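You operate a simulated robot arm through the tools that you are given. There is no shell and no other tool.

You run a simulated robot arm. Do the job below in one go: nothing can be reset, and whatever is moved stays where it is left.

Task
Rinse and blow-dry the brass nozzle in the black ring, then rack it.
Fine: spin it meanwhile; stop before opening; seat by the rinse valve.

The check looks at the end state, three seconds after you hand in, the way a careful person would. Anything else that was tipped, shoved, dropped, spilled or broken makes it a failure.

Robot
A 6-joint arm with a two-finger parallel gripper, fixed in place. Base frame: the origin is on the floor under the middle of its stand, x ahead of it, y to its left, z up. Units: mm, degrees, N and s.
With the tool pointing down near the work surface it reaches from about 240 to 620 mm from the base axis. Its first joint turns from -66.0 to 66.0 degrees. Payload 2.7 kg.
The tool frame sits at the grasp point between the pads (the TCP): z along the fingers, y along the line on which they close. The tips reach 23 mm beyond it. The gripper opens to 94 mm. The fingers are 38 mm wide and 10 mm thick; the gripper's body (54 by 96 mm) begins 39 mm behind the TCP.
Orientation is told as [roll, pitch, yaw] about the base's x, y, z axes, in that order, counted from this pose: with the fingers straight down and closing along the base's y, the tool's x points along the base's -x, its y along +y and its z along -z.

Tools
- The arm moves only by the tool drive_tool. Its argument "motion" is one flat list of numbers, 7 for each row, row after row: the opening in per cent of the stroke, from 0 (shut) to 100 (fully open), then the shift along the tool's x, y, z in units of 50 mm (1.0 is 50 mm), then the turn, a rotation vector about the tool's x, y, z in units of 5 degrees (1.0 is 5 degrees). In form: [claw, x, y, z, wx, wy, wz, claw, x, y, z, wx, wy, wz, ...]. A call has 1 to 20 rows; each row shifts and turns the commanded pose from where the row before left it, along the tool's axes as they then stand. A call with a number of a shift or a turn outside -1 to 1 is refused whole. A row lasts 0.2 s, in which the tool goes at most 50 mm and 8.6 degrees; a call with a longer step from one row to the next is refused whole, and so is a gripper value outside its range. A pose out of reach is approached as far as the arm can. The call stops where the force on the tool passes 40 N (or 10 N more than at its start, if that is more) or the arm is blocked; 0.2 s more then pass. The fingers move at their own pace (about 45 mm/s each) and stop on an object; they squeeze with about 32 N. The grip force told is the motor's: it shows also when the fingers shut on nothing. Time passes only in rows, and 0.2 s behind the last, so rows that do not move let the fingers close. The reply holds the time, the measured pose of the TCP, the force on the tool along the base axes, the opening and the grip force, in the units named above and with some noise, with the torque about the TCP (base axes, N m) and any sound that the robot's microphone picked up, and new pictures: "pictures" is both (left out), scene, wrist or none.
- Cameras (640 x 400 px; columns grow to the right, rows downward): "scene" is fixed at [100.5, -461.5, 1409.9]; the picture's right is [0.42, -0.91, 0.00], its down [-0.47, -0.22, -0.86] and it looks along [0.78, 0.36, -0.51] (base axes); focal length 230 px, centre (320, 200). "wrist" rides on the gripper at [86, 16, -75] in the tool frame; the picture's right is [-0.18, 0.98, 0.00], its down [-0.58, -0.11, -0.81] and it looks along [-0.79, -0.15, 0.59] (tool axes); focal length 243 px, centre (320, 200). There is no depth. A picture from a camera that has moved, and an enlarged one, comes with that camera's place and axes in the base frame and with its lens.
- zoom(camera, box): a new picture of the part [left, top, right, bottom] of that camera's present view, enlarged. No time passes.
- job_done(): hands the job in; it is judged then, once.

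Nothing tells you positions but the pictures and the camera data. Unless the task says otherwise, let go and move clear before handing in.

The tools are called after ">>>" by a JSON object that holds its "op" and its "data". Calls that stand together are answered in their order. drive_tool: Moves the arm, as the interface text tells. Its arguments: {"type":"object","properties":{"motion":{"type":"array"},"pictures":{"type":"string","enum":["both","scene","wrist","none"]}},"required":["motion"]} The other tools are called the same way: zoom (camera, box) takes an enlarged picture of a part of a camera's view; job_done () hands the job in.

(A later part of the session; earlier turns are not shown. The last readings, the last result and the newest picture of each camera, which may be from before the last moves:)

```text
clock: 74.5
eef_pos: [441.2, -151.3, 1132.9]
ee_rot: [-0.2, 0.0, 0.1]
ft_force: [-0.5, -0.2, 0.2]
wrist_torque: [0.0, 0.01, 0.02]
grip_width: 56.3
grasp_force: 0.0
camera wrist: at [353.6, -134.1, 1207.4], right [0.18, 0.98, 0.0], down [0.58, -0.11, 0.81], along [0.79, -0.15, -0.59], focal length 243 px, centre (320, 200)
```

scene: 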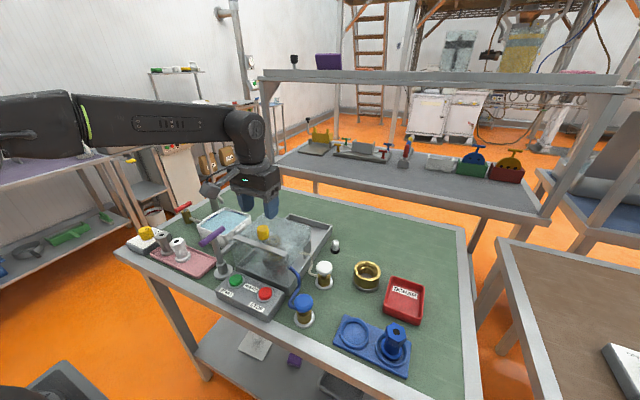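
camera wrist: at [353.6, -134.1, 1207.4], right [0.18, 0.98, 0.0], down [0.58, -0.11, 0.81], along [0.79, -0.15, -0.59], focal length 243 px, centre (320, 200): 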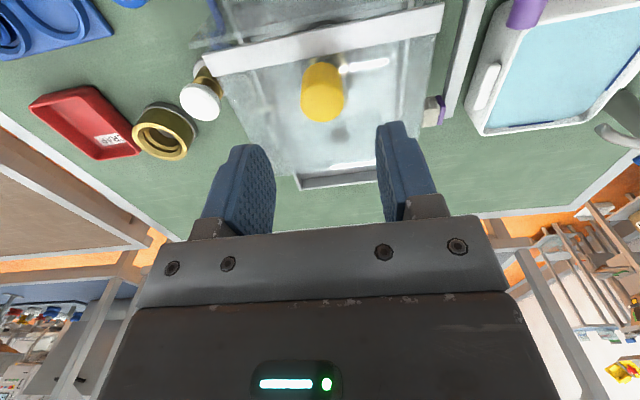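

>>> {"op": "zoom", "data": {"camera": "wrist", "box": [180, 0, 460, 200]}}

>>> {"op": "zoom", "data": {"camera": "scene", "box": [215, 190, 345, 300]}}

```text
2.00 times, centred on (320, 100) of wrist
camera zoom: at [353.6, -134.1, 1207.4], right [0.18, 0.98, 0.0], down [0.58, -0.11, 0.81], along [0.79, -0.15, -0.59], focal length 485 px, centre (320, 400)
```

zoom: 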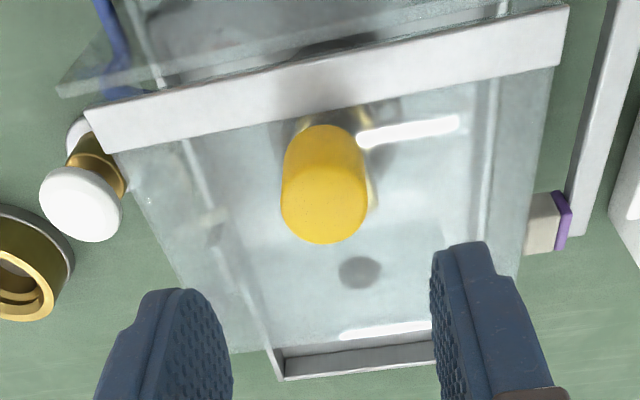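

```text
3.64 times, centred on (280, 245) of scene
camera zoom: at [100.5, -461.5, 1409.9], right [0.42, -0.91, 0.0], down [-0.47, -0.22, -0.86], along [0.78, 0.36, -0.51], focal length 838 px, centre (466, 36)
```

zoom: 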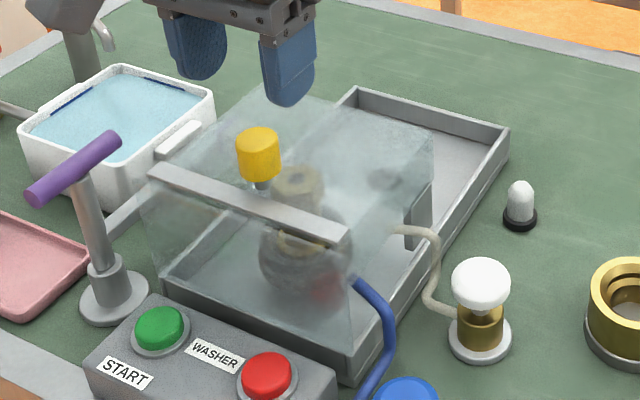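

>>> {"op": "drive_tool", "data": {"motion": [60, 0, 0, 0.7, 0, 0, 0, 60, 0, 0, 0.4, 0, 0, 0, 60, 0, 0, 0.12, 0, 0, 0, 60, 0, 0, 0.1, 0, 0, 0], "pictures": "both"}}

>>> {"op": "zoom", "data": {"camera": "scene", "box": [215, 190, 315, 290]}}

>>> {"op": "zoom", "data": {"camera": "wrist", "box": [180, 0, 460, 220]}}

```text
clock: 75.5
eef_pos: [441.8, -150.8, 1065.9]
ee_rot: [-0.1, -0.1, 0.1]
ft_force: [0.5, 0.0, 0.5]
wrist_torque: [0.02, 0.01, -0.01]
grip_width: 56.3
grasp_force: 0.1
camera wrist: at [354.6, -133.9, 1140.2], right [0.18, 0.98, 0.0], down [0.58, -0.11, 0.81], along [0.79, -0.15, -0.59], focal length 243 px, centre (320, 200)
```

scene: 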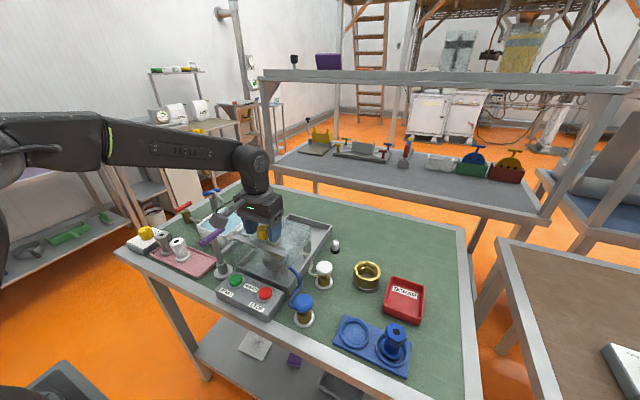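
wrist: 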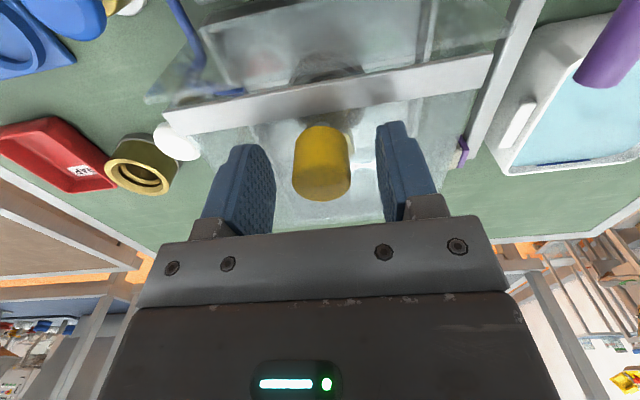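

```text
4.00 times, centred on (265, 240) of scene
camera zoom: at [100.5, -461.5, 1409.9], right [0.42, -0.91, 0.0], down [-0.47, -0.22, -0.86], along [0.78, 0.36, -0.51], focal length 922 px, centre (540, 40)
```

zoom: 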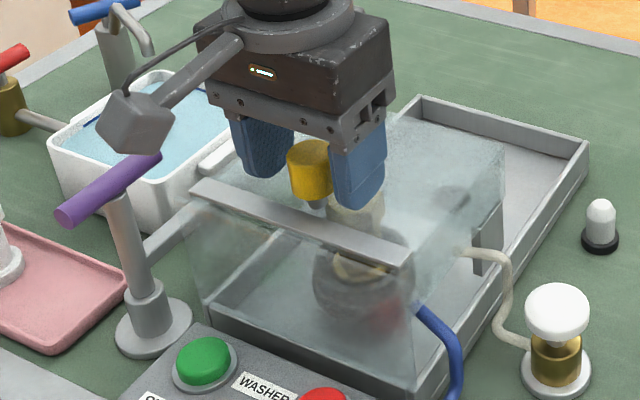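

```text
1.82 times, centred on (320, 110) of wrist
camera zoom: at [354.6, -133.9, 1140.2], right [0.18, 0.98, 0.0], down [0.58, -0.11, 0.81], along [0.79, -0.15, -0.59], focal length 441 px, centre (320, 364)
```

zoom: 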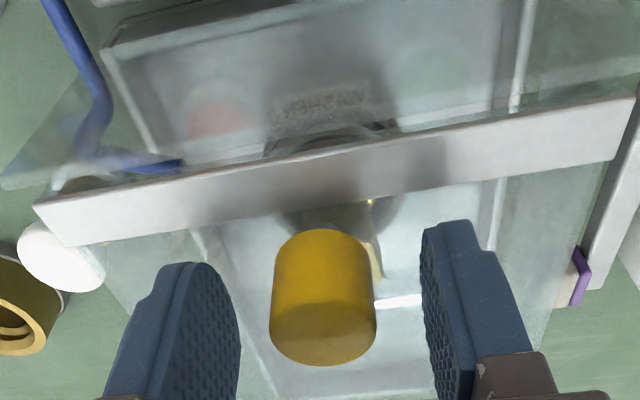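

The fingers straddle the knob. I'll grip it and try a small lift to feel which way the hood opens.

>>> {"op": "drive_tool", "data": {"motion": [0, 0, 0, 0, 0, 0, 0, 0, 0, 0, 0, 0, 0, 0, 0, 0, 0, 0, 0, 0, 0, 0, 0, 0, 0, 0, 0, 0], "pictures": "none"}}

>>> {"op": "drive_tool", "data": {"motion": [0, 0, 0, -0.06, 0, 0, 0, 0, 0, 0, -0.06, 0, 0, 0, 0, 0, 0, -0.06, 0, 0, 0], "pictures": "both"}}

>>> {"op": "zoom", "data": {"camera": "scene", "box": [215, 190, 345, 300]}}

```text
clock: 76.5
eef_pos: [440.5, -149.1, 1065.0]
ee_rot: [-0.1, 0.1, 0.1]
ft_force: [0.7, 8.4, 0.4]
wrist_torque: [0.59, -0.05, 0.08]
grip_width: 27.7
grasp_force: 44.6
```

```text
clock: 77.3
eef_pos: [440.0, -149.2, 1071.2]
ee_rot: [0.1, 0.5, 0.2]
ft_force: [0.3, 16.9, -32.9]
wrist_torque: [-0.42, 0.12, -0.01]
grip_width: 27.6
grasp_force: 44.9
camera wrist: at [354.6, -133.4, 1146.8], right [0.18, 0.98, 0.0], down [0.59, -0.11, 0.8], along [0.79, -0.15, -0.6], focal length 243 px, centre (320, 200)
```

scene: 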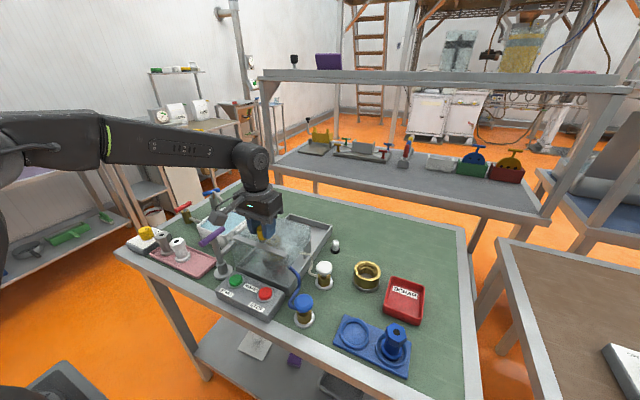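
wrist: 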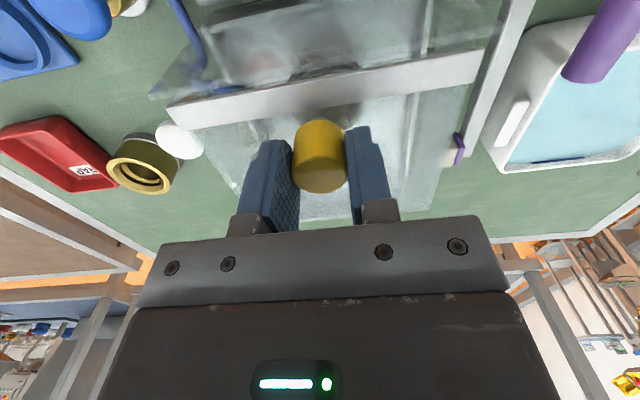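

```text
3.64 times, centred on (280, 245) of scene
camera zoom: at [101.0, -461.1, 1410.0], right [0.42, -0.91, 0.0], down [-0.47, -0.22, -0.86], along [0.78, 0.36, -0.52], focal length 838 px, centre (466, 36)
```

zoom: 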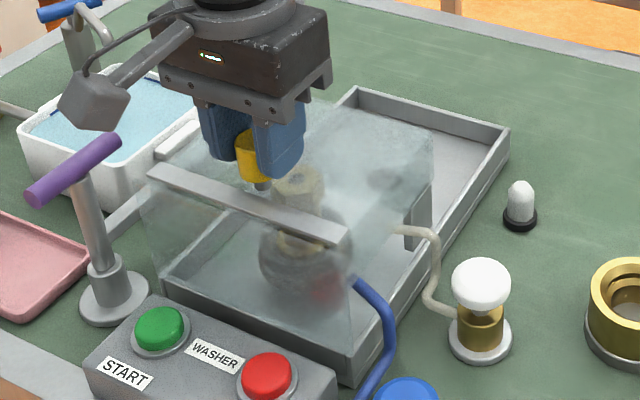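

Lifting is resisted at about 33 N and the hood didn't move, so it doesn't simply lift. I'll undo that lift and look closer at the hood's edges before trying another direction.

>>> {"op": "drive_tool", "data": {"motion": [0, 0, 0, 0.06, 0, 0, 0, 0, 0, 0.03, 0.06, 0, 0, 0], "pictures": "none"}}

>>> {"op": "zoom", "data": {"camera": "scene", "box": [290, 215, 335, 265]}}

>>> {"op": "zoom", "data": {"camera": "scene", "box": [230, 225, 310, 295]}}

>>> {"op": "zoom", "data": {"camera": "wrist", "box": [130, 0, 290, 140]}}

>>> {"op": "zoom", "data": {"camera": "wrist", "box": [380, 0, 540, 140]}}

```text
clock: 77.9
eef_pos: [441.9, -149.5, 1071.0]
ee_rot: [-0.2, -0.4, 0.1]
ft_force: [-2.5, 15.6, 6.1]
wrist_torque: [0.81, 1.31, 0.05]
grip_width: 27.7
grasp_force: 44.9
```

```text
8.00 times, centred on (312, 240) of scene
camera zoom: at [100.4, -461.0, 1410.1], right [0.42, -0.91, 0.0], down [-0.47, -0.22, -0.86], along [0.78, 0.36, -0.51], focal length 1844 px, centre (380, -120)
```

zoom: 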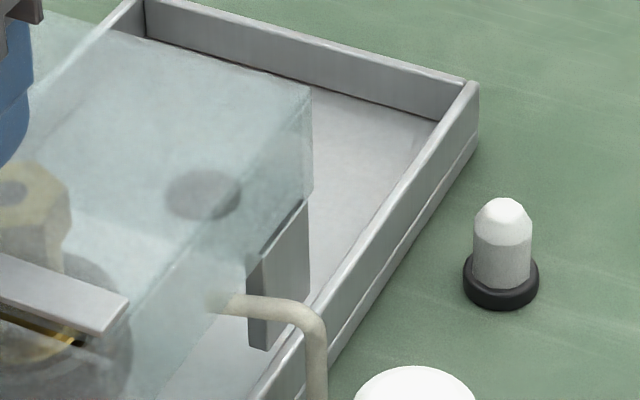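

```text
5.71 times, centred on (270, 260) of scene
camera zoom: at [100.4, -461.0, 1410.1], right [0.42, -0.91, 0.0], down [-0.47, -0.22, -0.86], along [0.78, 0.36, -0.51], focal length 1317 px, centre (606, -143)
```

zoom: 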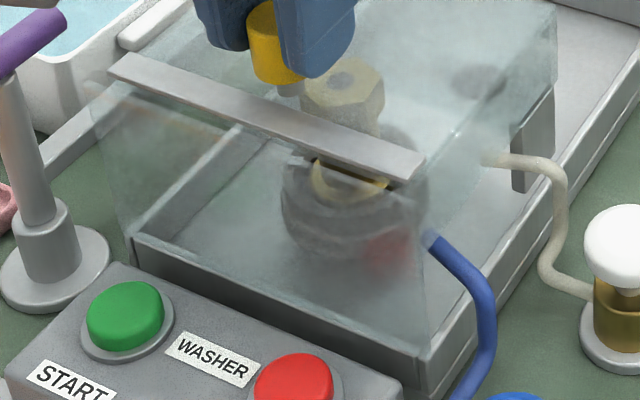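

```text
2.86 times, centred on (210, 70) of wrist
camera zoom: at [355.1, -132.9, 1145.7], right [0.18, 0.98, 0.0], down [0.58, -0.11, 0.81], along [0.8, -0.15, -0.59], focal length 693 px, centre (634, 571)
```

zoom: 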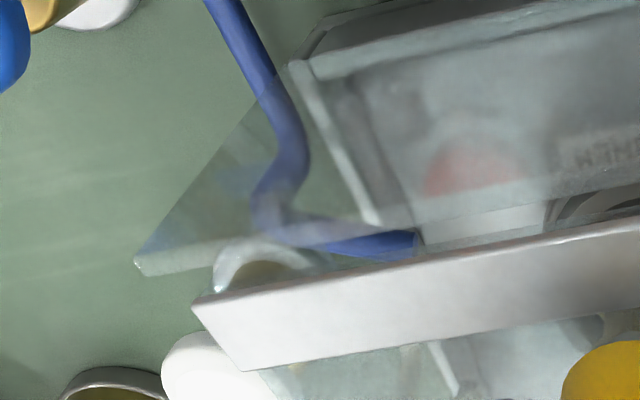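

```text
2.86 times, centred on (460, 70) of wrist
camera zoom: at [355.1, -132.9, 1145.7], right [0.18, 0.98, 0.0], down [0.58, -0.11, 0.81], along [0.8, -0.15, -0.59], focal length 693 px, centre (-80, 571)
```

zoom: 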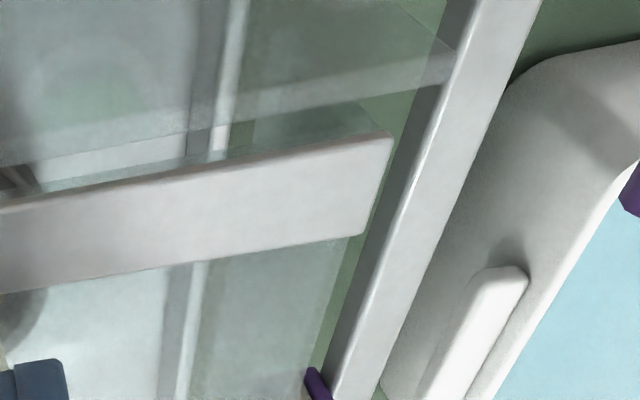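

The enlarged view shows the front pane is separate and fixed to the tray, while the top cover with its bar and knob has free space behind it over the tray. The cover must slide back, so I'll re-grip the knob without strain and push it toward +x.

>>> {"op": "drive_tool", "data": {"motion": [55, 0, 0, 0, 0, 0, 0, 55, 0, 0, 0, 0, 0, 0, 55, 0, 0, 0, 0, 0, 0], "pictures": "none"}}

```text
clock: 78.7
eef_pos: [441.7, -149.3, 1068.7]
ee_rot: [-0.1, 0.0, 0.1]
ft_force: [-0.9, -0.3, -0.5]
wrist_torque: [0.02, -0.03, -0.01]
grip_width: 51.7
grasp_force: 0.0
```

>>> {"op": "drive_tool", "data": {"motion": [55, 0, 0, 0.06, 0, 0, 0, 0, 0, 0, 0, 0, 0, 0, 0, 0, 0, 0, 0, 0, 0, 0, 0, 0, 0, 0, 0, 0], "pictures": "none"}}

>>> {"op": "drive_tool", "data": {"motion": [0, -0.06, 0, 0, 0, 0, 0, 0, -0.06, 0, 0, 0, 0, 0, 0, -0.06, 0, 0, 0, 0, 0], "pictures": "both"}}

>>> {"op": "zoom", "data": {"camera": "scene", "box": [215, 190, 345, 300]}}

```text
clock: 79.7
eef_pos: [441.7, -150.9, 1066.1]
ee_rot: [0.0, -0.2, 0.1]
ft_force: [0.1, 3.5, 0.6]
wrist_torque: [0.51, -0.09, 0.05]
grip_width: 27.6
grasp_force: 45.1
```

```text
clock: 80.5
eef_pos: [449.9, -149.9, 1065.5]
ee_rot: [-0.1, 0.0, 0.0]
ft_force: [-0.1, 1.1, -3.6]
wrist_torque: [0.72, -0.98, 0.02]
grip_width: 28.0
grasp_force: 44.4
camera wrist: at [363.7, -133.0, 1140.3], right [0.18, 0.98, 0.0], down [0.58, -0.11, 0.81], along [0.79, -0.15, -0.59], focal length 243 px, centre (320, 200)
```

scene: 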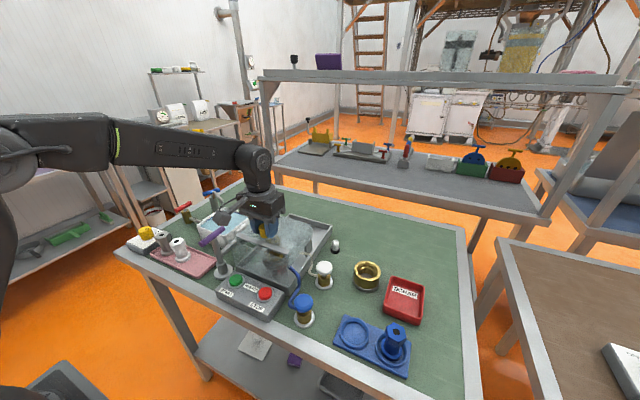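
wrist: 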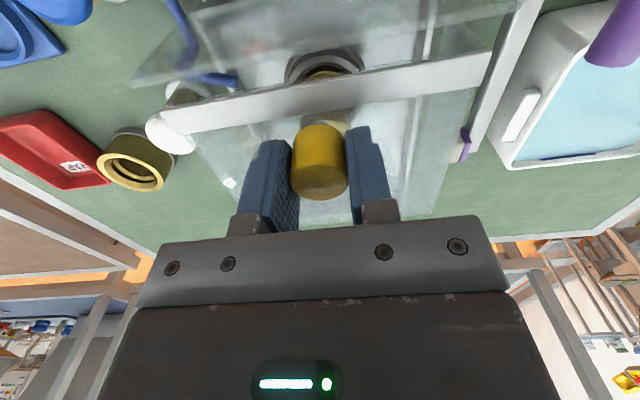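

```text
3.64 times, centred on (280, 245) of scene
camera zoom: at [100.5, -461.5, 1409.9], right [0.42, -0.91, 0.0], down [-0.47, -0.22, -0.86], along [0.78, 0.36, -0.51], focal length 838 px, centre (466, 36)
```

zoom: 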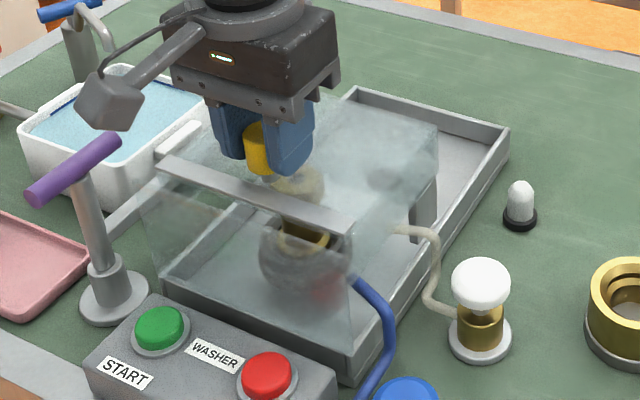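

The cover slides back almost freely. I'll continue pushing it to the rear.

>>> {"op": "drive_tool", "data": {"motion": [0, -0.25, 0, 0, 0, 0, 0, 0, -0.3, 0, 0, 0, 0, 0, 0, -0.3, 0, 0, 0, 0, 0, 0, -0.3, 0, 0, 0, 0, 0, 0, -0.3, 0, 0, 0, 0, 0, 0, -0.3, 0, 0, 0, 0, 0], "pictures": "both"}}

>>> {"op": "zoom", "data": {"camera": "scene", "box": [215, 190, 345, 300]}}

```text
clock: 81.9
eef_pos: [537.8, -150.4, 1065.4]
ee_rot: [0.0, -0.1, 0.1]
ft_force: [-0.1, -0.3, -8.7]
wrist_torque: [0.23, -0.55, 0.12]
grip_width: 27.7
grasp_force: 45.7
camera wrist: at [452.2, -133.0, 1140.1], right [0.18, 0.98, 0.0], down [0.58, -0.11, 0.81], along [0.79, -0.15, -0.59], focal length 243 px, centre (320, 200)
```

scene: 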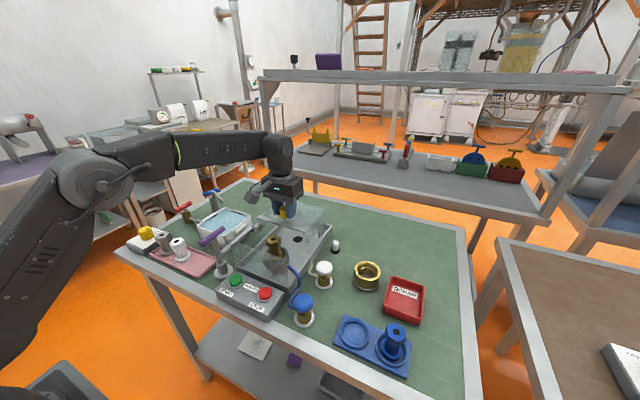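
wrist: 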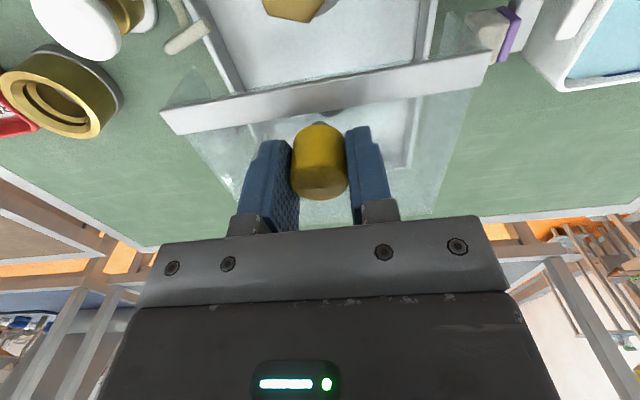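

```text
3.64 times, centred on (280, 245) of scene
camera zoom: at [100.6, -461.5, 1409.9], right [0.42, -0.91, 0.0], down [-0.47, -0.22, -0.86], along [0.78, 0.36, -0.51], focal length 838 px, centre (466, 36)
```

zoom: 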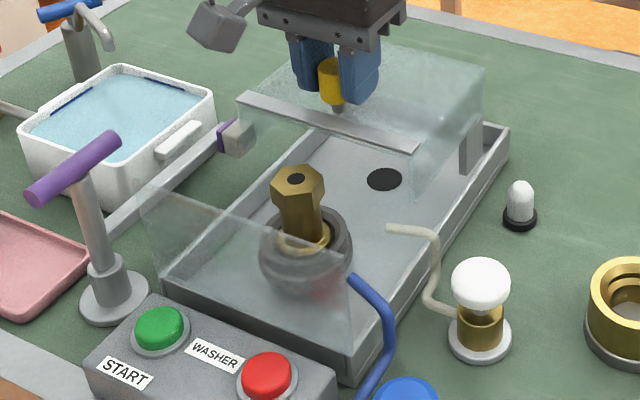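

The cover slides on its leg and the nozzle is now exposed. I'll slide it a bit further for hand clearance.

>>> {"op": "drive_tool", "data": {"motion": [0, -0.25, 0, 0, 0, 0, 0, 0, -0.25, 0, 0, 0, 0, 0, 0, -0.2, 0, 0, 0, 0, 0], "pictures": "scene"}}

>>> {"op": "zoom", "data": {"camera": "scene", "box": [215, 190, 345, 300]}}

```text
clock: 82.7
eef_pos: [572.4, -151.3, 1066.0]
ee_rot: [-0.2, -0.2, 0.2]
ft_force: [-0.1, 1.9, -2.4]
wrist_torque: [0.49, 0.22, 0.02]
grip_width: 27.6
grasp_force: 45.0
```

scene: 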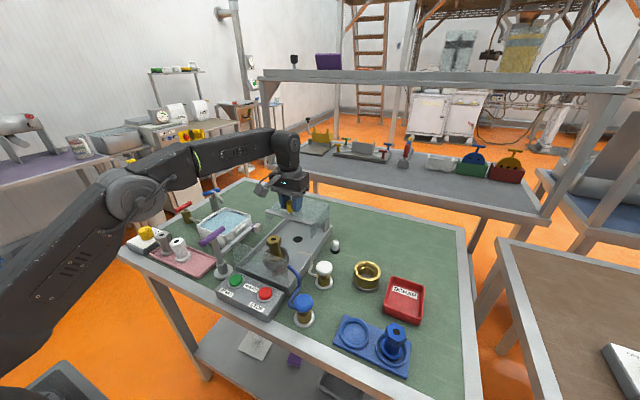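

```text
3.64 times, centred on (280, 245) of scene
camera zoom: at [100.6, -461.4, 1409.9], right [0.42, -0.91, 0.0], down [-0.47, -0.22, -0.86], along [0.78, 0.36, -0.51], focal length 838 px, centre (466, 36)
```

zoom: 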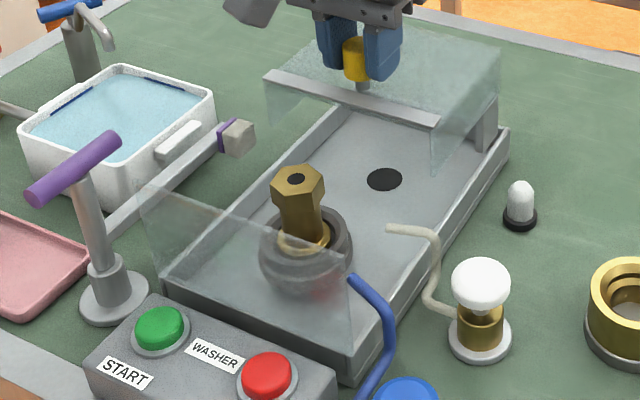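

The cover is fully out of the way. I'll release the knob, rise, and look at the nozzle from above.

>>> {"op": "drive_tool", "data": {"motion": [60, 0, 0, 0, 0, 0, 0, 60, 0, 0, 0, 0, 0, 0, 60, 0, 0, 0, 0, 0, 0, 60, 0, 0, -0.6, 0, 0, 0, 60, 0, 0, -0.8, 0, 0, 0, 60, 0.8, 0, -0.3, 0, 0, 0, 60, 0.9, 0, 0, 0, 0, 0, 60, 0.9, 0, 0, 0, 0, 0, 60, 0.7, 0, 0, 0, 0, 0], "pictures": "both"}}

>>> {"op": "zoom", "data": {"camera": "wrist", "box": [200, 0, 440, 180]}}

>>> {"op": "zoom", "data": {"camera": "scene", "box": [245, 220, 325, 290]}}

```text
clock: 84.7
eef_pos: [406.0, -151.3, 1152.4]
ee_rot: [-0.1, 0.0, 0.1]
ft_force: [-0.7, -0.1, -0.5]
wrist_torque: [0.01, 0.01, 0.02]
grip_width: 56.2
grasp_force: 0.0
camera wrist: at [320.1, -134.2, 1227.4], right [0.18, 0.98, 0.0], down [0.58, -0.11, 0.81], along [0.79, -0.15, -0.59], focal length 243 px, centre (320, 200)
```

scene: 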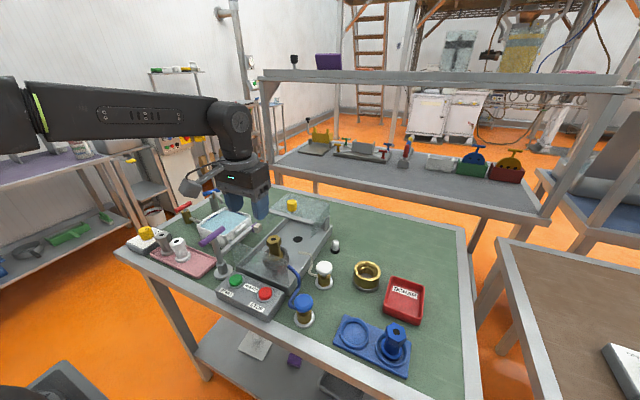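
wrist: 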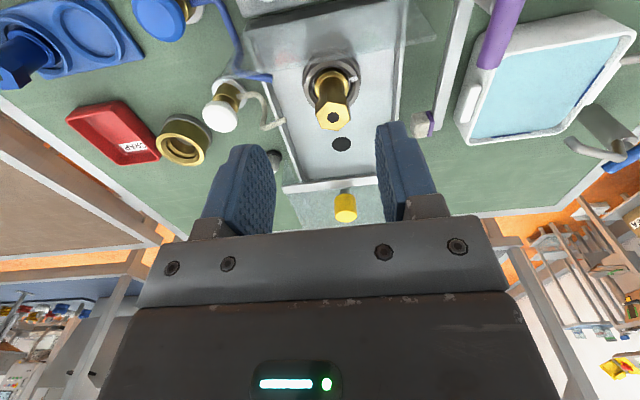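

```text
2.22 times, centred on (320, 90) of wrist
camera zoom: at [320.1, -134.2, 1227.4], right [0.18, 0.98, 0.0], down [0.58, -0.11, 0.81], along [0.79, -0.15, -0.59], focal length 539 px, centre (320, 444)
```

zoom: 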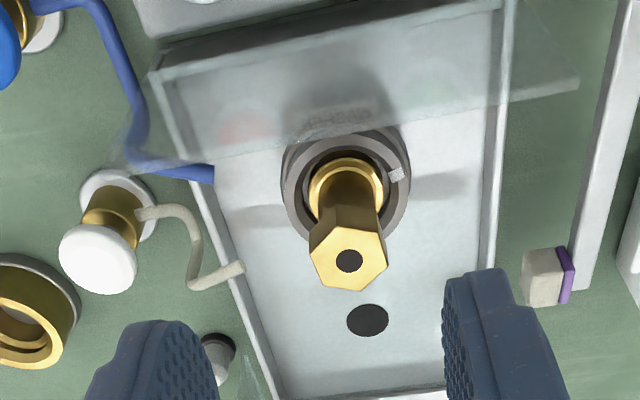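

```text
5.71 times, centred on (285, 255) of scene
camera zoom: at [100.5, -461.5, 1409.9], right [0.42, -0.91, 0.0], down [-0.47, -0.22, -0.86], along [0.78, 0.36, -0.51], focal length 1317 px, centre (520, -114)
```

zoom: 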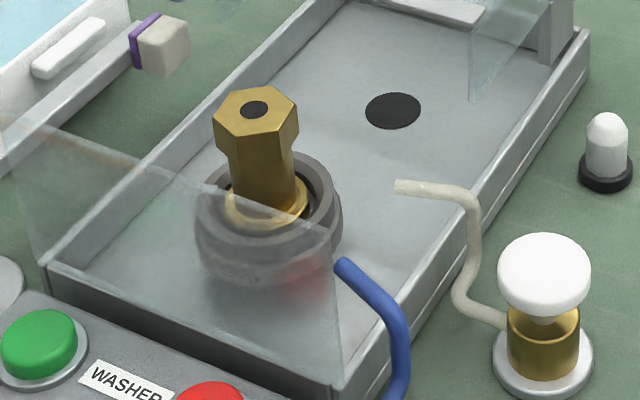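

The clean brass nozzle is exposed, with its hex top at about [479,-150,1002]. I'll enlarge it to find how the flats are turned, so the pads land on flats.

>>> {"op": "zoom", "data": {"camera": "wrist", "box": [300, 50, 370, 140]}}

>>> {"op": "zoom", "data": {"camera": "scene", "box": [260, 225, 310, 275]}}

```text
4.44 times, centred on (335, 95) of wrist
camera zoom: at [320.1, -134.2, 1227.4], right [0.18, 0.98, 0.0], down [0.58, -0.11, 0.81], along [0.79, -0.15, -0.59], focal length 1078 px, centre (253, 667)
```

zoom: 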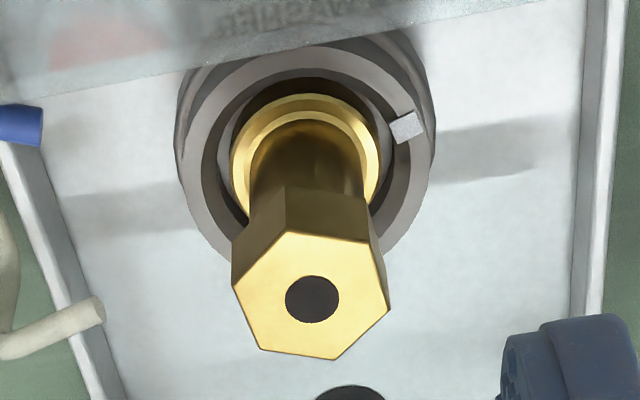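

```text
8.00 times, centred on (285, 250) of scene
camera zoom: at [100.5, -461.5, 1409.9], right [0.42, -0.91, 0.0], down [-0.47, -0.22, -0.86], along [0.78, 0.36, -0.51], focal length 1844 px, centre (600, -200)
```

zoom: 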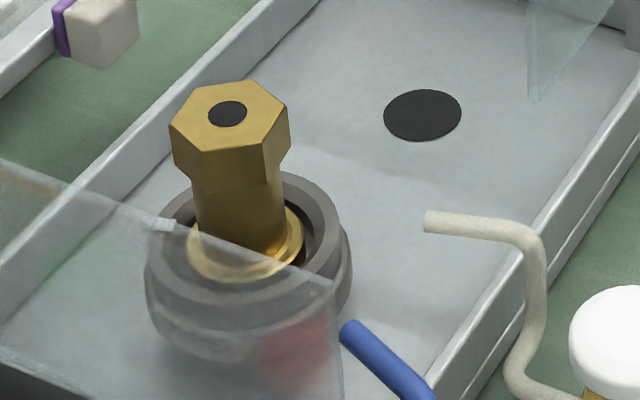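

The hex flats face about 99.8° and the nozzle's centre is near [477.5,-149.8]. I'll yaw the gripper about 9.8° and hover over the nozzle.

>>> {"op": "drive_tool", "data": {"motion": [60, 0, 0, 0, 0, 0, -0.98, 60, 0, 0, 0, 0, 0, -0.98, 60, -0.707, -0.107, 0, 0, 0, 0, 60, -0.707, -0.107, 0, 0, 0, 0, 60, 0, 0, 0.9, 0, 0, 0, 60, 0, 0, 0.7, 0, 0, 0], "pictures": "both"}}

>>> {"op": "zoom", "data": {"camera": "wrist", "box": [220, 0, 420, 200]}}

>>> {"op": "zoom", "data": {"camera": "scene", "box": [215, 190, 345, 300]}}

```text
clock: 86.1
eef_pos: [479.9, -149.1, 1073.1]
ee_rot: [-0.1, 0.0, 9.9]
ft_force: [0.4, -0.6, 0.1]
wrist_torque: [0.0, 0.03, 0.03]
grip_width: 56.1
grasp_force: 0.0
camera wrist: at [392.1, -146.2, 1147.8], right [0.01, 1.0, 0.0], down [0.59, -0.01, 0.81], along [0.81, -0.01, -0.59], focal length 243 px, centre (320, 200)
```

scene: 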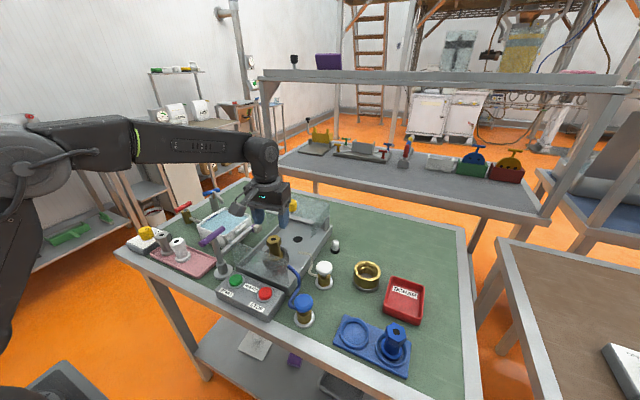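
wrist: 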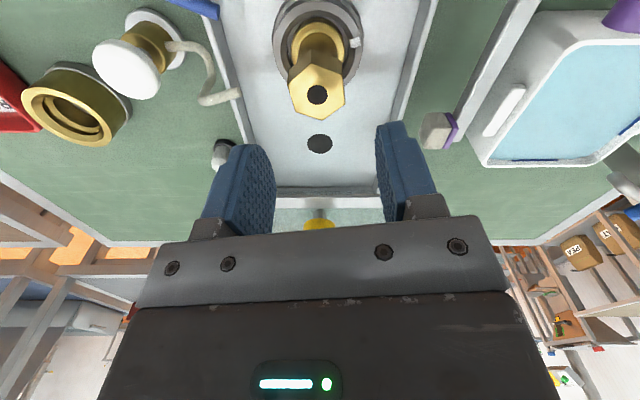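

```text
2.00 times, centred on (320, 100) of wrist
camera zoom: at [392.1, -146.2, 1147.8], right [0.01, 1.0, 0.0], down [0.59, -0.01, 0.81], along [0.81, -0.01, -0.59], focal length 485 px, centre (320, 400)
```

zoom: 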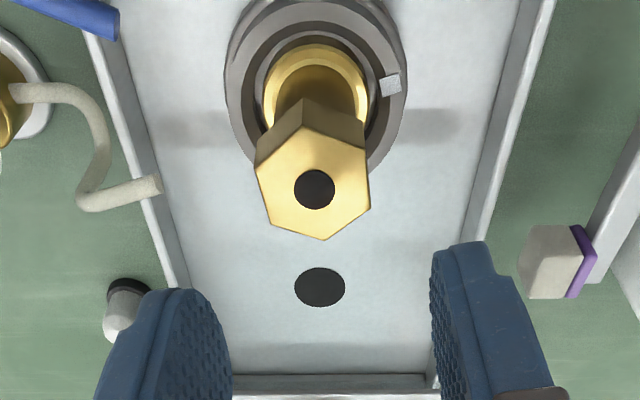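

```text
3.64 times, centred on (280, 245) of scene
camera zoom: at [100.5, -461.5, 1409.9], right [0.42, -0.91, 0.0], down [-0.47, -0.22, -0.86], along [0.78, 0.36, -0.51], focal length 838 px, centre (466, 36)
```

zoom: 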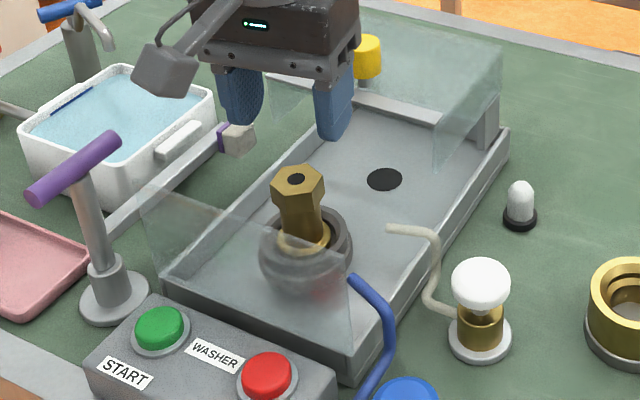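

The gripper is centred over the nozzle and aligned with the flats. I'll descend to the hex head and close.

>>> {"op": "drive_tool", "data": {"motion": [60, 0.02, 0, 0.7, 0, 0, 0, 60, 0, 0, 0.5, 0, 0, 0, 60, 0, 0, 0.3, 0, 0, 0, 60, 0, 0, 0.12, 0, 0, 0], "pictures": "both"}}

>>> {"op": "zoom", "data": {"camera": "wrist", "box": [200, 0, 440, 220]}}

>>> {"op": "zoom", "data": {"camera": "scene", "box": [235, 200, 325, 290]}}

```text
clock: 87.1
eef_pos: [478.0, -150.2, 991.0]
ee_rot: [-0.1, -0.1, 9.9]
ft_force: [0.9, 1.7, 0.4]
wrist_torque: [0.03, -0.01, 0.01]
grip_width: 56.2
grasp_force: 0.0
camera wrist: at [390.6, -146.8, 1065.6], right [0.01, 1.0, 0.0], down [0.59, -0.01, 0.81], along [0.81, -0.01, -0.59], focal length 243 px, centre (320, 200)
```

scene: 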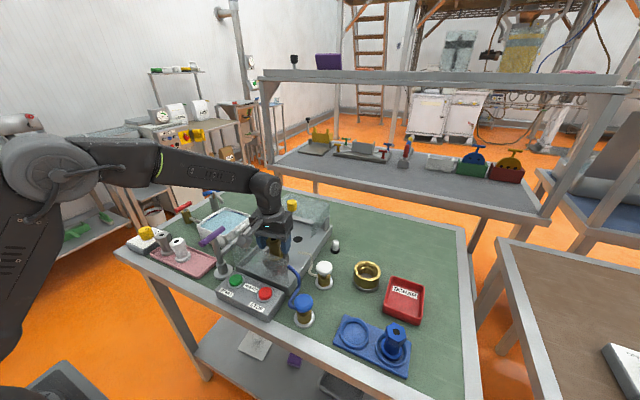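
wrist: 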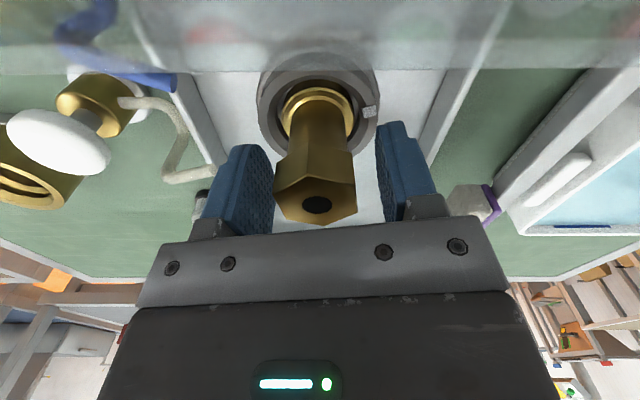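

```text
1.82 times, centred on (320, 110) of wrist
camera zoom: at [390.6, -146.8, 1065.6], right [0.01, 1.0, 0.0], down [0.59, -0.01, 0.81], along [0.81, -0.01, -0.59], focal length 441 px, centre (320, 364)
```

zoom: 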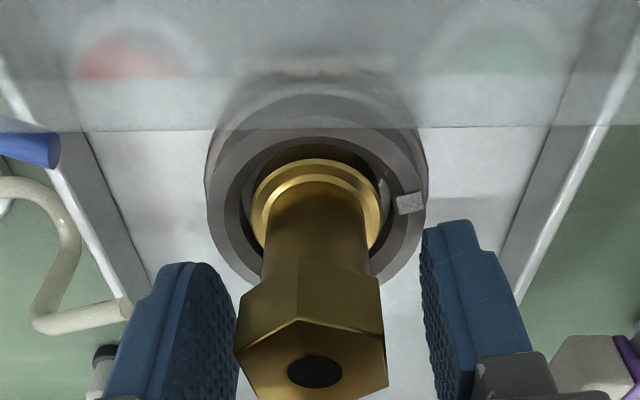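

```text
4.44 times, centred on (280, 245) of scene
camera zoom: at [100.5, -461.5, 1409.9], right [0.42, -0.91, 0.0], down [-0.47, -0.22, -0.86], along [0.78, 0.36, -0.51], focal length 1024 px, centre (498, 0)
```

zoom: 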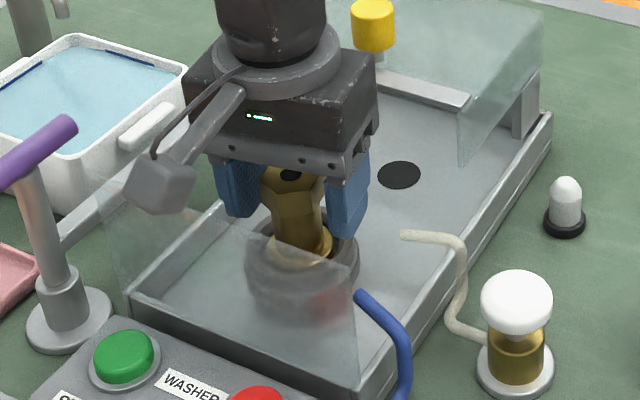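

>>> {"op": "drive_tool", "data": {"motion": [60, 0, 0.02, 0, 0, 0, 0, 0, 0, 0, 0, 0, 0, 0, 0, 0, 0, 0, 0, 0, 0, 0, 0, 0, 0, 0, 0, 0, 0, 0, 0, 0, 0, 0, 0], "pictures": "wrist"}}

>>> {"op": "zoom", "data": {"camera": "wrist", "box": [200, 0, 440, 240]}}

```text
clock: 88.3
eef_pos: [479.4, -148.5, 990.5]
ee_rot: [-0.1, 0.0, 9.9]
ft_force: [1.3, -0.8, 0.0]
wrist_torque: [0.06, -0.05, 0.01]
grip_width: 33.2
grasp_force: 32.1
camera wrist: at [390.5, -145.9, 1065.6], right [0.01, 1.0, 0.0], down [0.59, -0.01, 0.81], along [0.81, -0.01, -0.59], focal length 243 px, centre (320, 200)
```

wrist: 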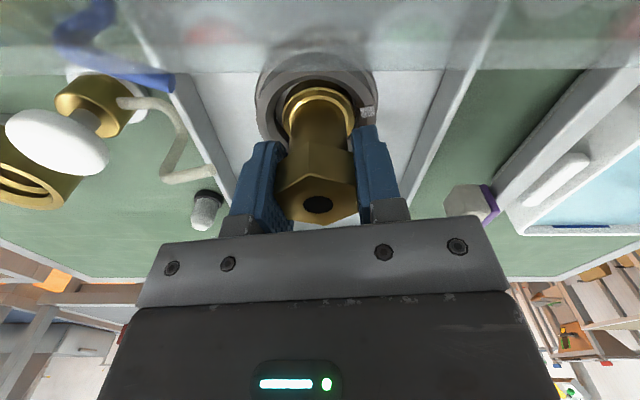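

```text
1.67 times, centred on (320, 120) of wrist
camera zoom: at [390.5, -145.9, 1065.6], right [0.01, 1.0, 0.0], down [0.59, -0.01, 0.81], along [0.81, -0.01, -0.59], focal length 404 px, centre (320, 333)
```

zoom: 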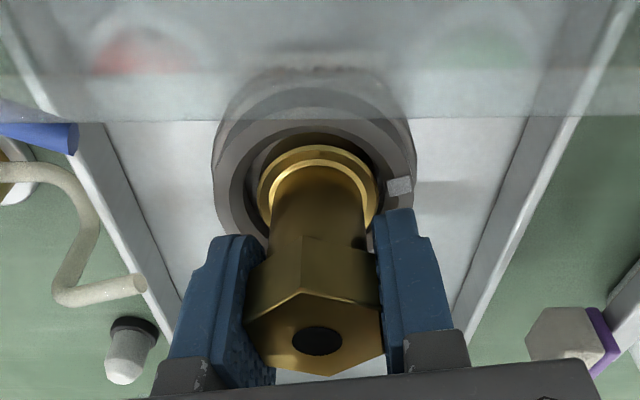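

The grip is firm on the flats at 33.2 mm. I'll lift slowly out of the ring.

>>> {"op": "drive_tool", "data": {"motion": [0, 0, 0, -0.1, 0, 0, 0, 0, 0, 0, -0.1, 0, 0, 0, 0, 0, 0, -0.2, 0, 0, 0], "pictures": "both"}}

>>> {"op": "zoom", "data": {"camera": "scene", "box": [235, 200, 325, 290]}}

```text
clock: 89.1
eef_pos: [478.4, -147.4, 1012.6]
ee_rot: [-0.1, 0.1, 9.9]
ft_force: [0.5, -0.7, -2.9]
wrist_torque: [-0.01, 0.0, 0.03]
grip_width: 33.4
grasp_force: 32.3
camera wrist: at [390.1, -145.4, 1086.5], right [0.01, 1.0, 0.0], down [0.59, -0.01, 0.81], along [0.81, -0.01, -0.59], focal length 243 px, centre (320, 200)
```

scene: 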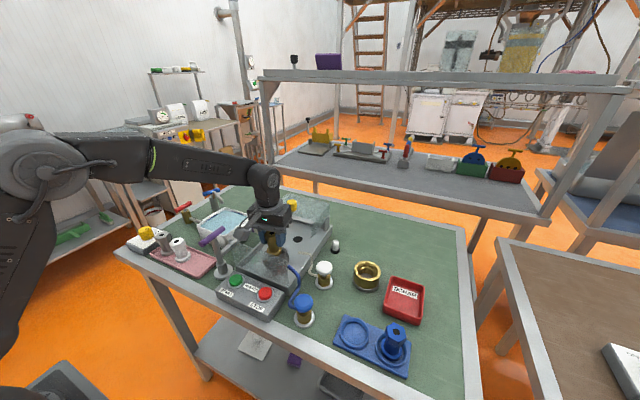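
wrist: 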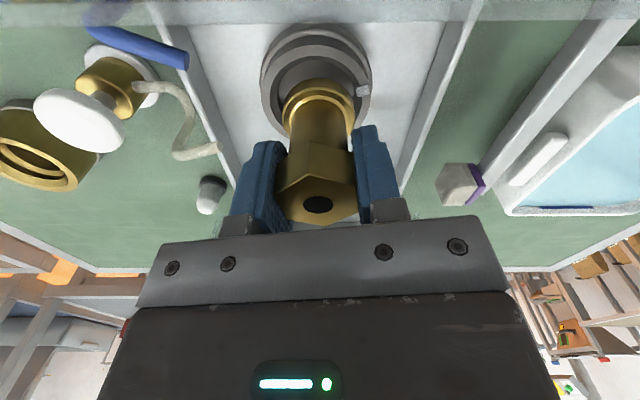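

```text
4.44 times, centred on (280, 245) of scene
camera zoom: at [100.5, -461.5, 1409.9], right [0.42, -0.91, 0.0], down [-0.47, -0.22, -0.86], along [0.78, 0.36, -0.51], focal length 1024 px, centre (498, 0)
```

zoom: 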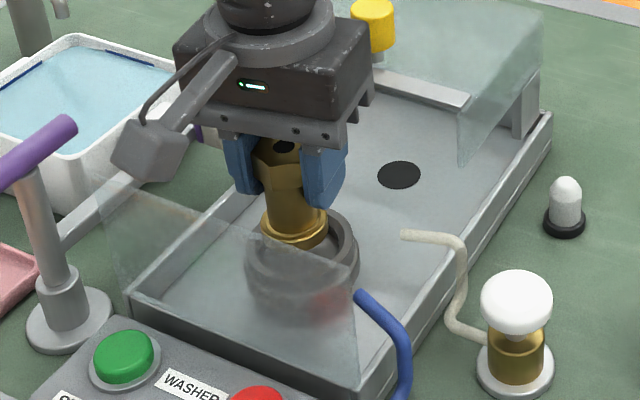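

The nozzle comes out freely. I'll raise it and carry it high over the valves to above the empty rack seat.

>>> {"op": "drive_tool", "data": {"motion": [0, 0, 0, -0.5, 0, 0, 0, 0, 0, 0, -0.7, 0, 0, 0, 0, 0, 0, -0.7, 0, 0, 0, 0, 0, 0, -0.4, 0, 0, 0, 0, 0.356, -0.618, 0, 0, 0, 0, 0, 0.356, -0.618, 0, 0, 0, 0, 0, 0.356, -0.618, 0, 0, 0, 0, 0, 0.356, -0.618, 0, 0, 0, 0, 0, 0.356, -0.618, 0, 0, 0, 0, 0, 0.356, -0.618, 0, 0, 0, 0, 0, 0.356, -0.618, 0, 0, 0, 0, 0, 0.356, -0.618, 0, 0, 0, 0, 0, 0, 0, 0, 0, 0, 0], "pictures": "both"}}

>>> {"op": "zoom", "data": {"camera": "wrist", "box": [160, 0, 480, 240]}}

>>> {"op": "zoom", "data": {"camera": "scene", "box": [310, 220, 450, 380]}}

```text
clock: 91.9
eef_pos: [380.6, -415.7, 1125.2]
ee_rot: [-0.1, 0.0, 9.9]
ft_force: [0.0, -0.3, -3.2]
wrist_torque: [-0.02, 0.0, -0.01]
grip_width: 33.4
grasp_force: 32.1
camera wrist: at [292.1, -413.0, 1199.0], right [0.01, 1.0, 0.0], down [0.59, -0.01, 0.81], along [0.81, -0.01, -0.59], focal length 243 px, centre (320, 200)
```

scene: 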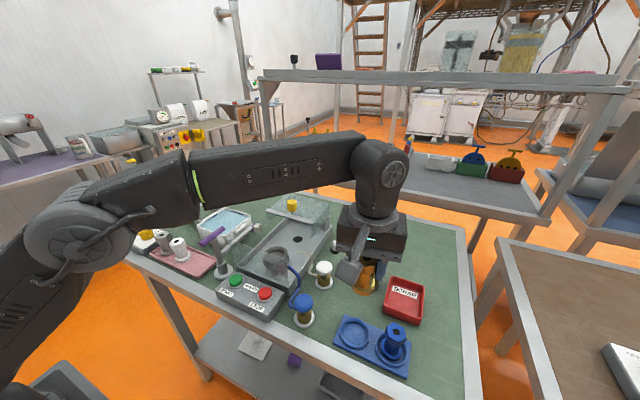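
wrist: 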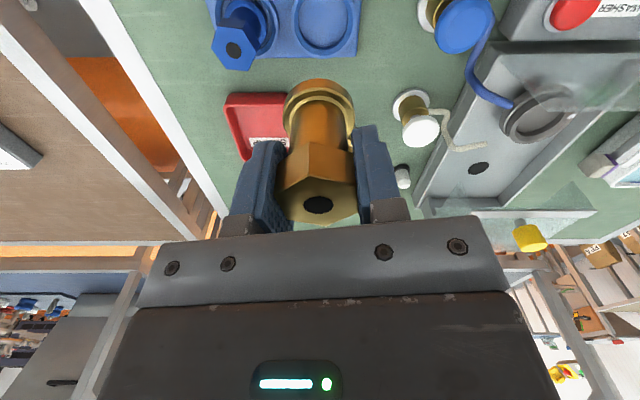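

```text
1.67 times, centred on (320, 120) of wrist
camera zoom: at [292.1, -413.0, 1199.0], right [0.01, 1.0, 0.0], down [0.59, -0.01, 0.81], along [0.81, -0.01, -0.59], focal length 404 px, centre (320, 333)
```

zoom: 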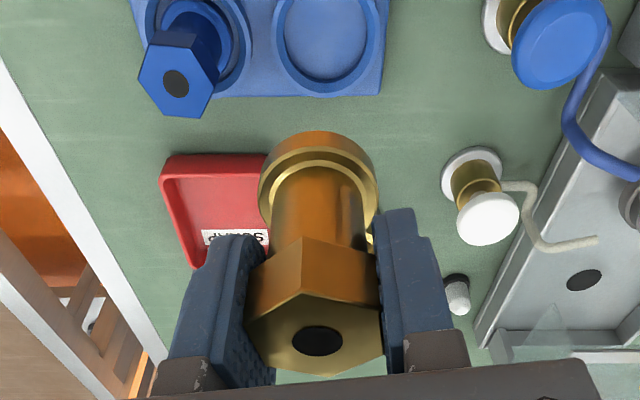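

```text
2.50 times, centred on (380, 300) of scene
camera zoom: at [100.5, -461.5, 1409.9], right [0.42, -0.91, 0.0], down [-0.47, -0.22, -0.86], along [0.78, 0.36, -0.51], focal length 576 px, centre (170, -50)
```

zoom: 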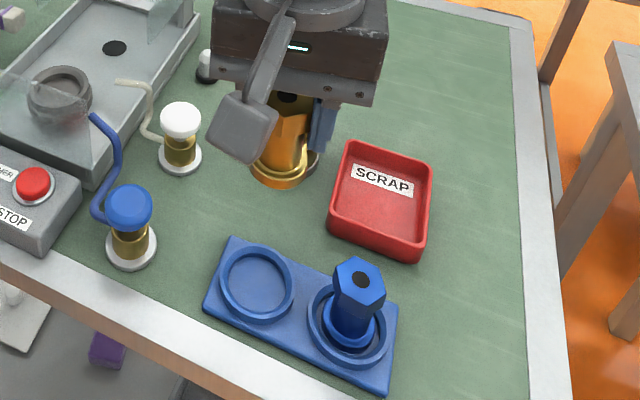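

The empty seat is visible at the top of the wrist view, about 4–5 mm further ahead and to the left of my present spot. I'll enlarge it to measure it well.

>>> {"op": "zoom", "data": {"camera": "wrist", "box": [220, 0, 380, 80]}}

>>> {"op": "zoom", "data": {"camera": "scene", "box": [330, 310, 420, 380]}}

```text
4.00 times, centred on (300, 40) of wrist
camera zoom: at [292.1, -413.0, 1199.0], right [0.01, 1.0, 0.0], down [0.59, -0.01, 0.81], along [0.81, -0.01, -0.59], focal length 970 px, centre (400, 840)
```

zoom: 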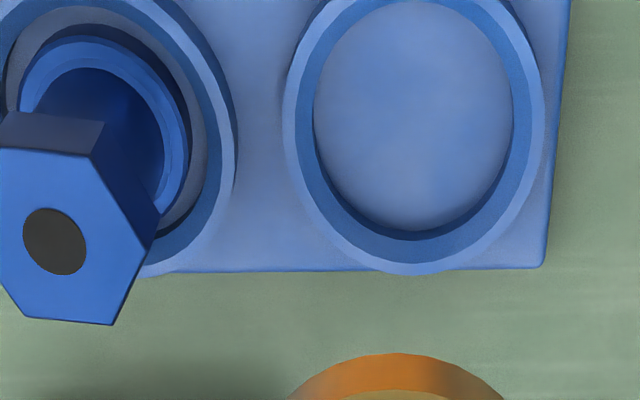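

```text
5.71 times, centred on (375, 345) of scene
camera zoom: at [100.5, -461.5, 1409.9], right [0.42, -0.91, 0.0], down [-0.47, -0.22, -0.86], along [0.78, 0.36, -0.51], focal length 1317 px, centre (6, -629)
```

zoom: 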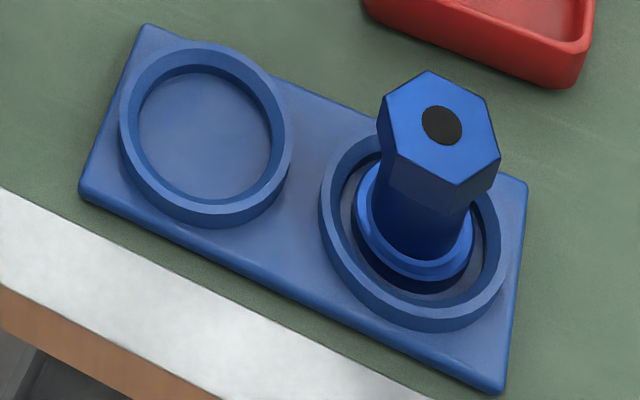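

I estimate the seat centre at about [384.5,-412.4]. I'll shift there and lower to an intermediate height to check alignment up close.

>>> {"op": "drive_tool", "data": {"motion": [0, -0.09, 0.053, 0, 0, 0, 0, 0, 0, 0, 0.7, 0, 0, 0, 0, 0, 0, 0.7, 0, 0, 0, 0, 0, 0, 0.7, 0, 0, 0, 0, 0, 0, 0.3, 0, 0, 0, 0, 0, 0, 0, 0, 0, 0], "pictures": "both"}}

>>> {"op": "zoom", "data": {"camera": "wrist", "box": [220, 0, 420, 150]}}

>>> {"op": "zoom", "data": {"camera": "scene", "box": [330, 280, 430, 380]}}

```text
clock: 93.3
eef_pos: [385.0, -412.1, 1006.1]
ee_rot: [-0.2, 0.0, 9.9]
ft_force: [-0.5, 0.5, -1.5]
wrist_torque: [-0.01, -0.03, 0.0]
grip_width: 33.5
grasp_force: 32.2
camera wrist: at [297.0, -410.2, 1079.6], right [0.01, 1.0, 0.0], down [0.59, -0.01, 0.81], along [0.81, -0.01, -0.59], focal length 243 px, centre (320, 200)
```

scene: 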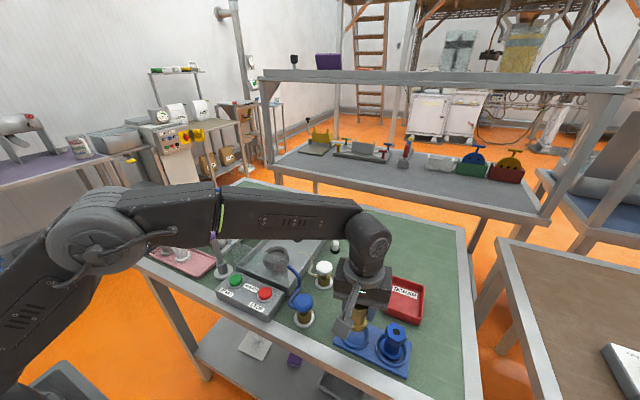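
wrist: 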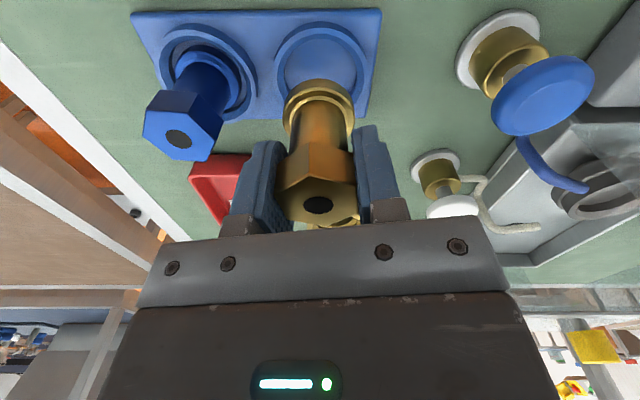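

```text
2.67 times, centred on (320, 75) of wrist
camera zoom: at [297.0, -410.2, 1079.6], right [0.01, 1.0, 0.0], down [0.59, -0.01, 0.81], along [0.81, -0.01, -0.59], focal length 647 px, centre (320, 533)
```

zoom: 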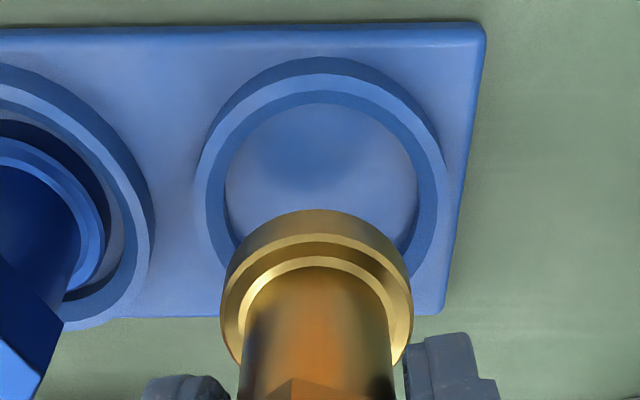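

```text
4.00 times, centred on (380, 330) of scene
camera zoom: at [100.5, -461.5, 1409.9], right [0.42, -0.91, 0.0], down [-0.47, -0.22, -0.86], along [0.78, 0.36, -0.51], focal length 922 px, centre (80, -320)
```

zoom: 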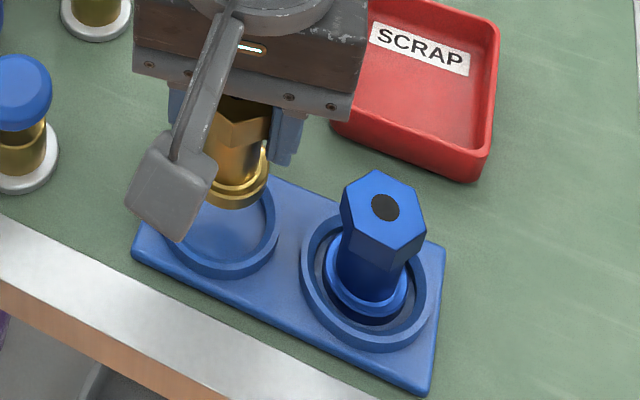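

>>> {"op": "zoom", "data": {"camera": "wrist", "box": [275, 10, 365, 110]}}

```text
4.00 times, centred on (320, 60) of wrist
camera zoom: at [297.0, -410.2, 1079.6], right [0.01, 1.0, 0.0], down [0.59, -0.01, 0.81], along [0.81, -0.01, -0.59], focal length 970 px, centre (320, 760)
```

zoom: 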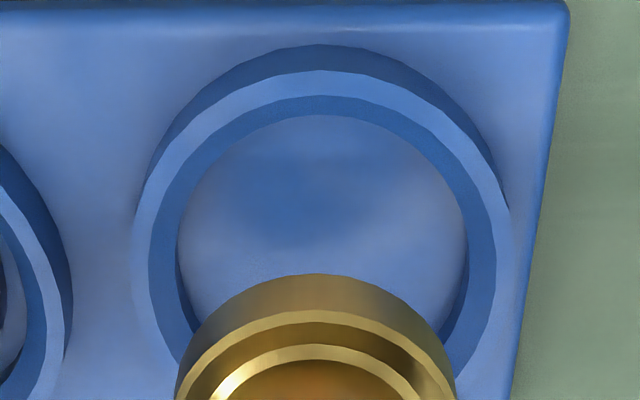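

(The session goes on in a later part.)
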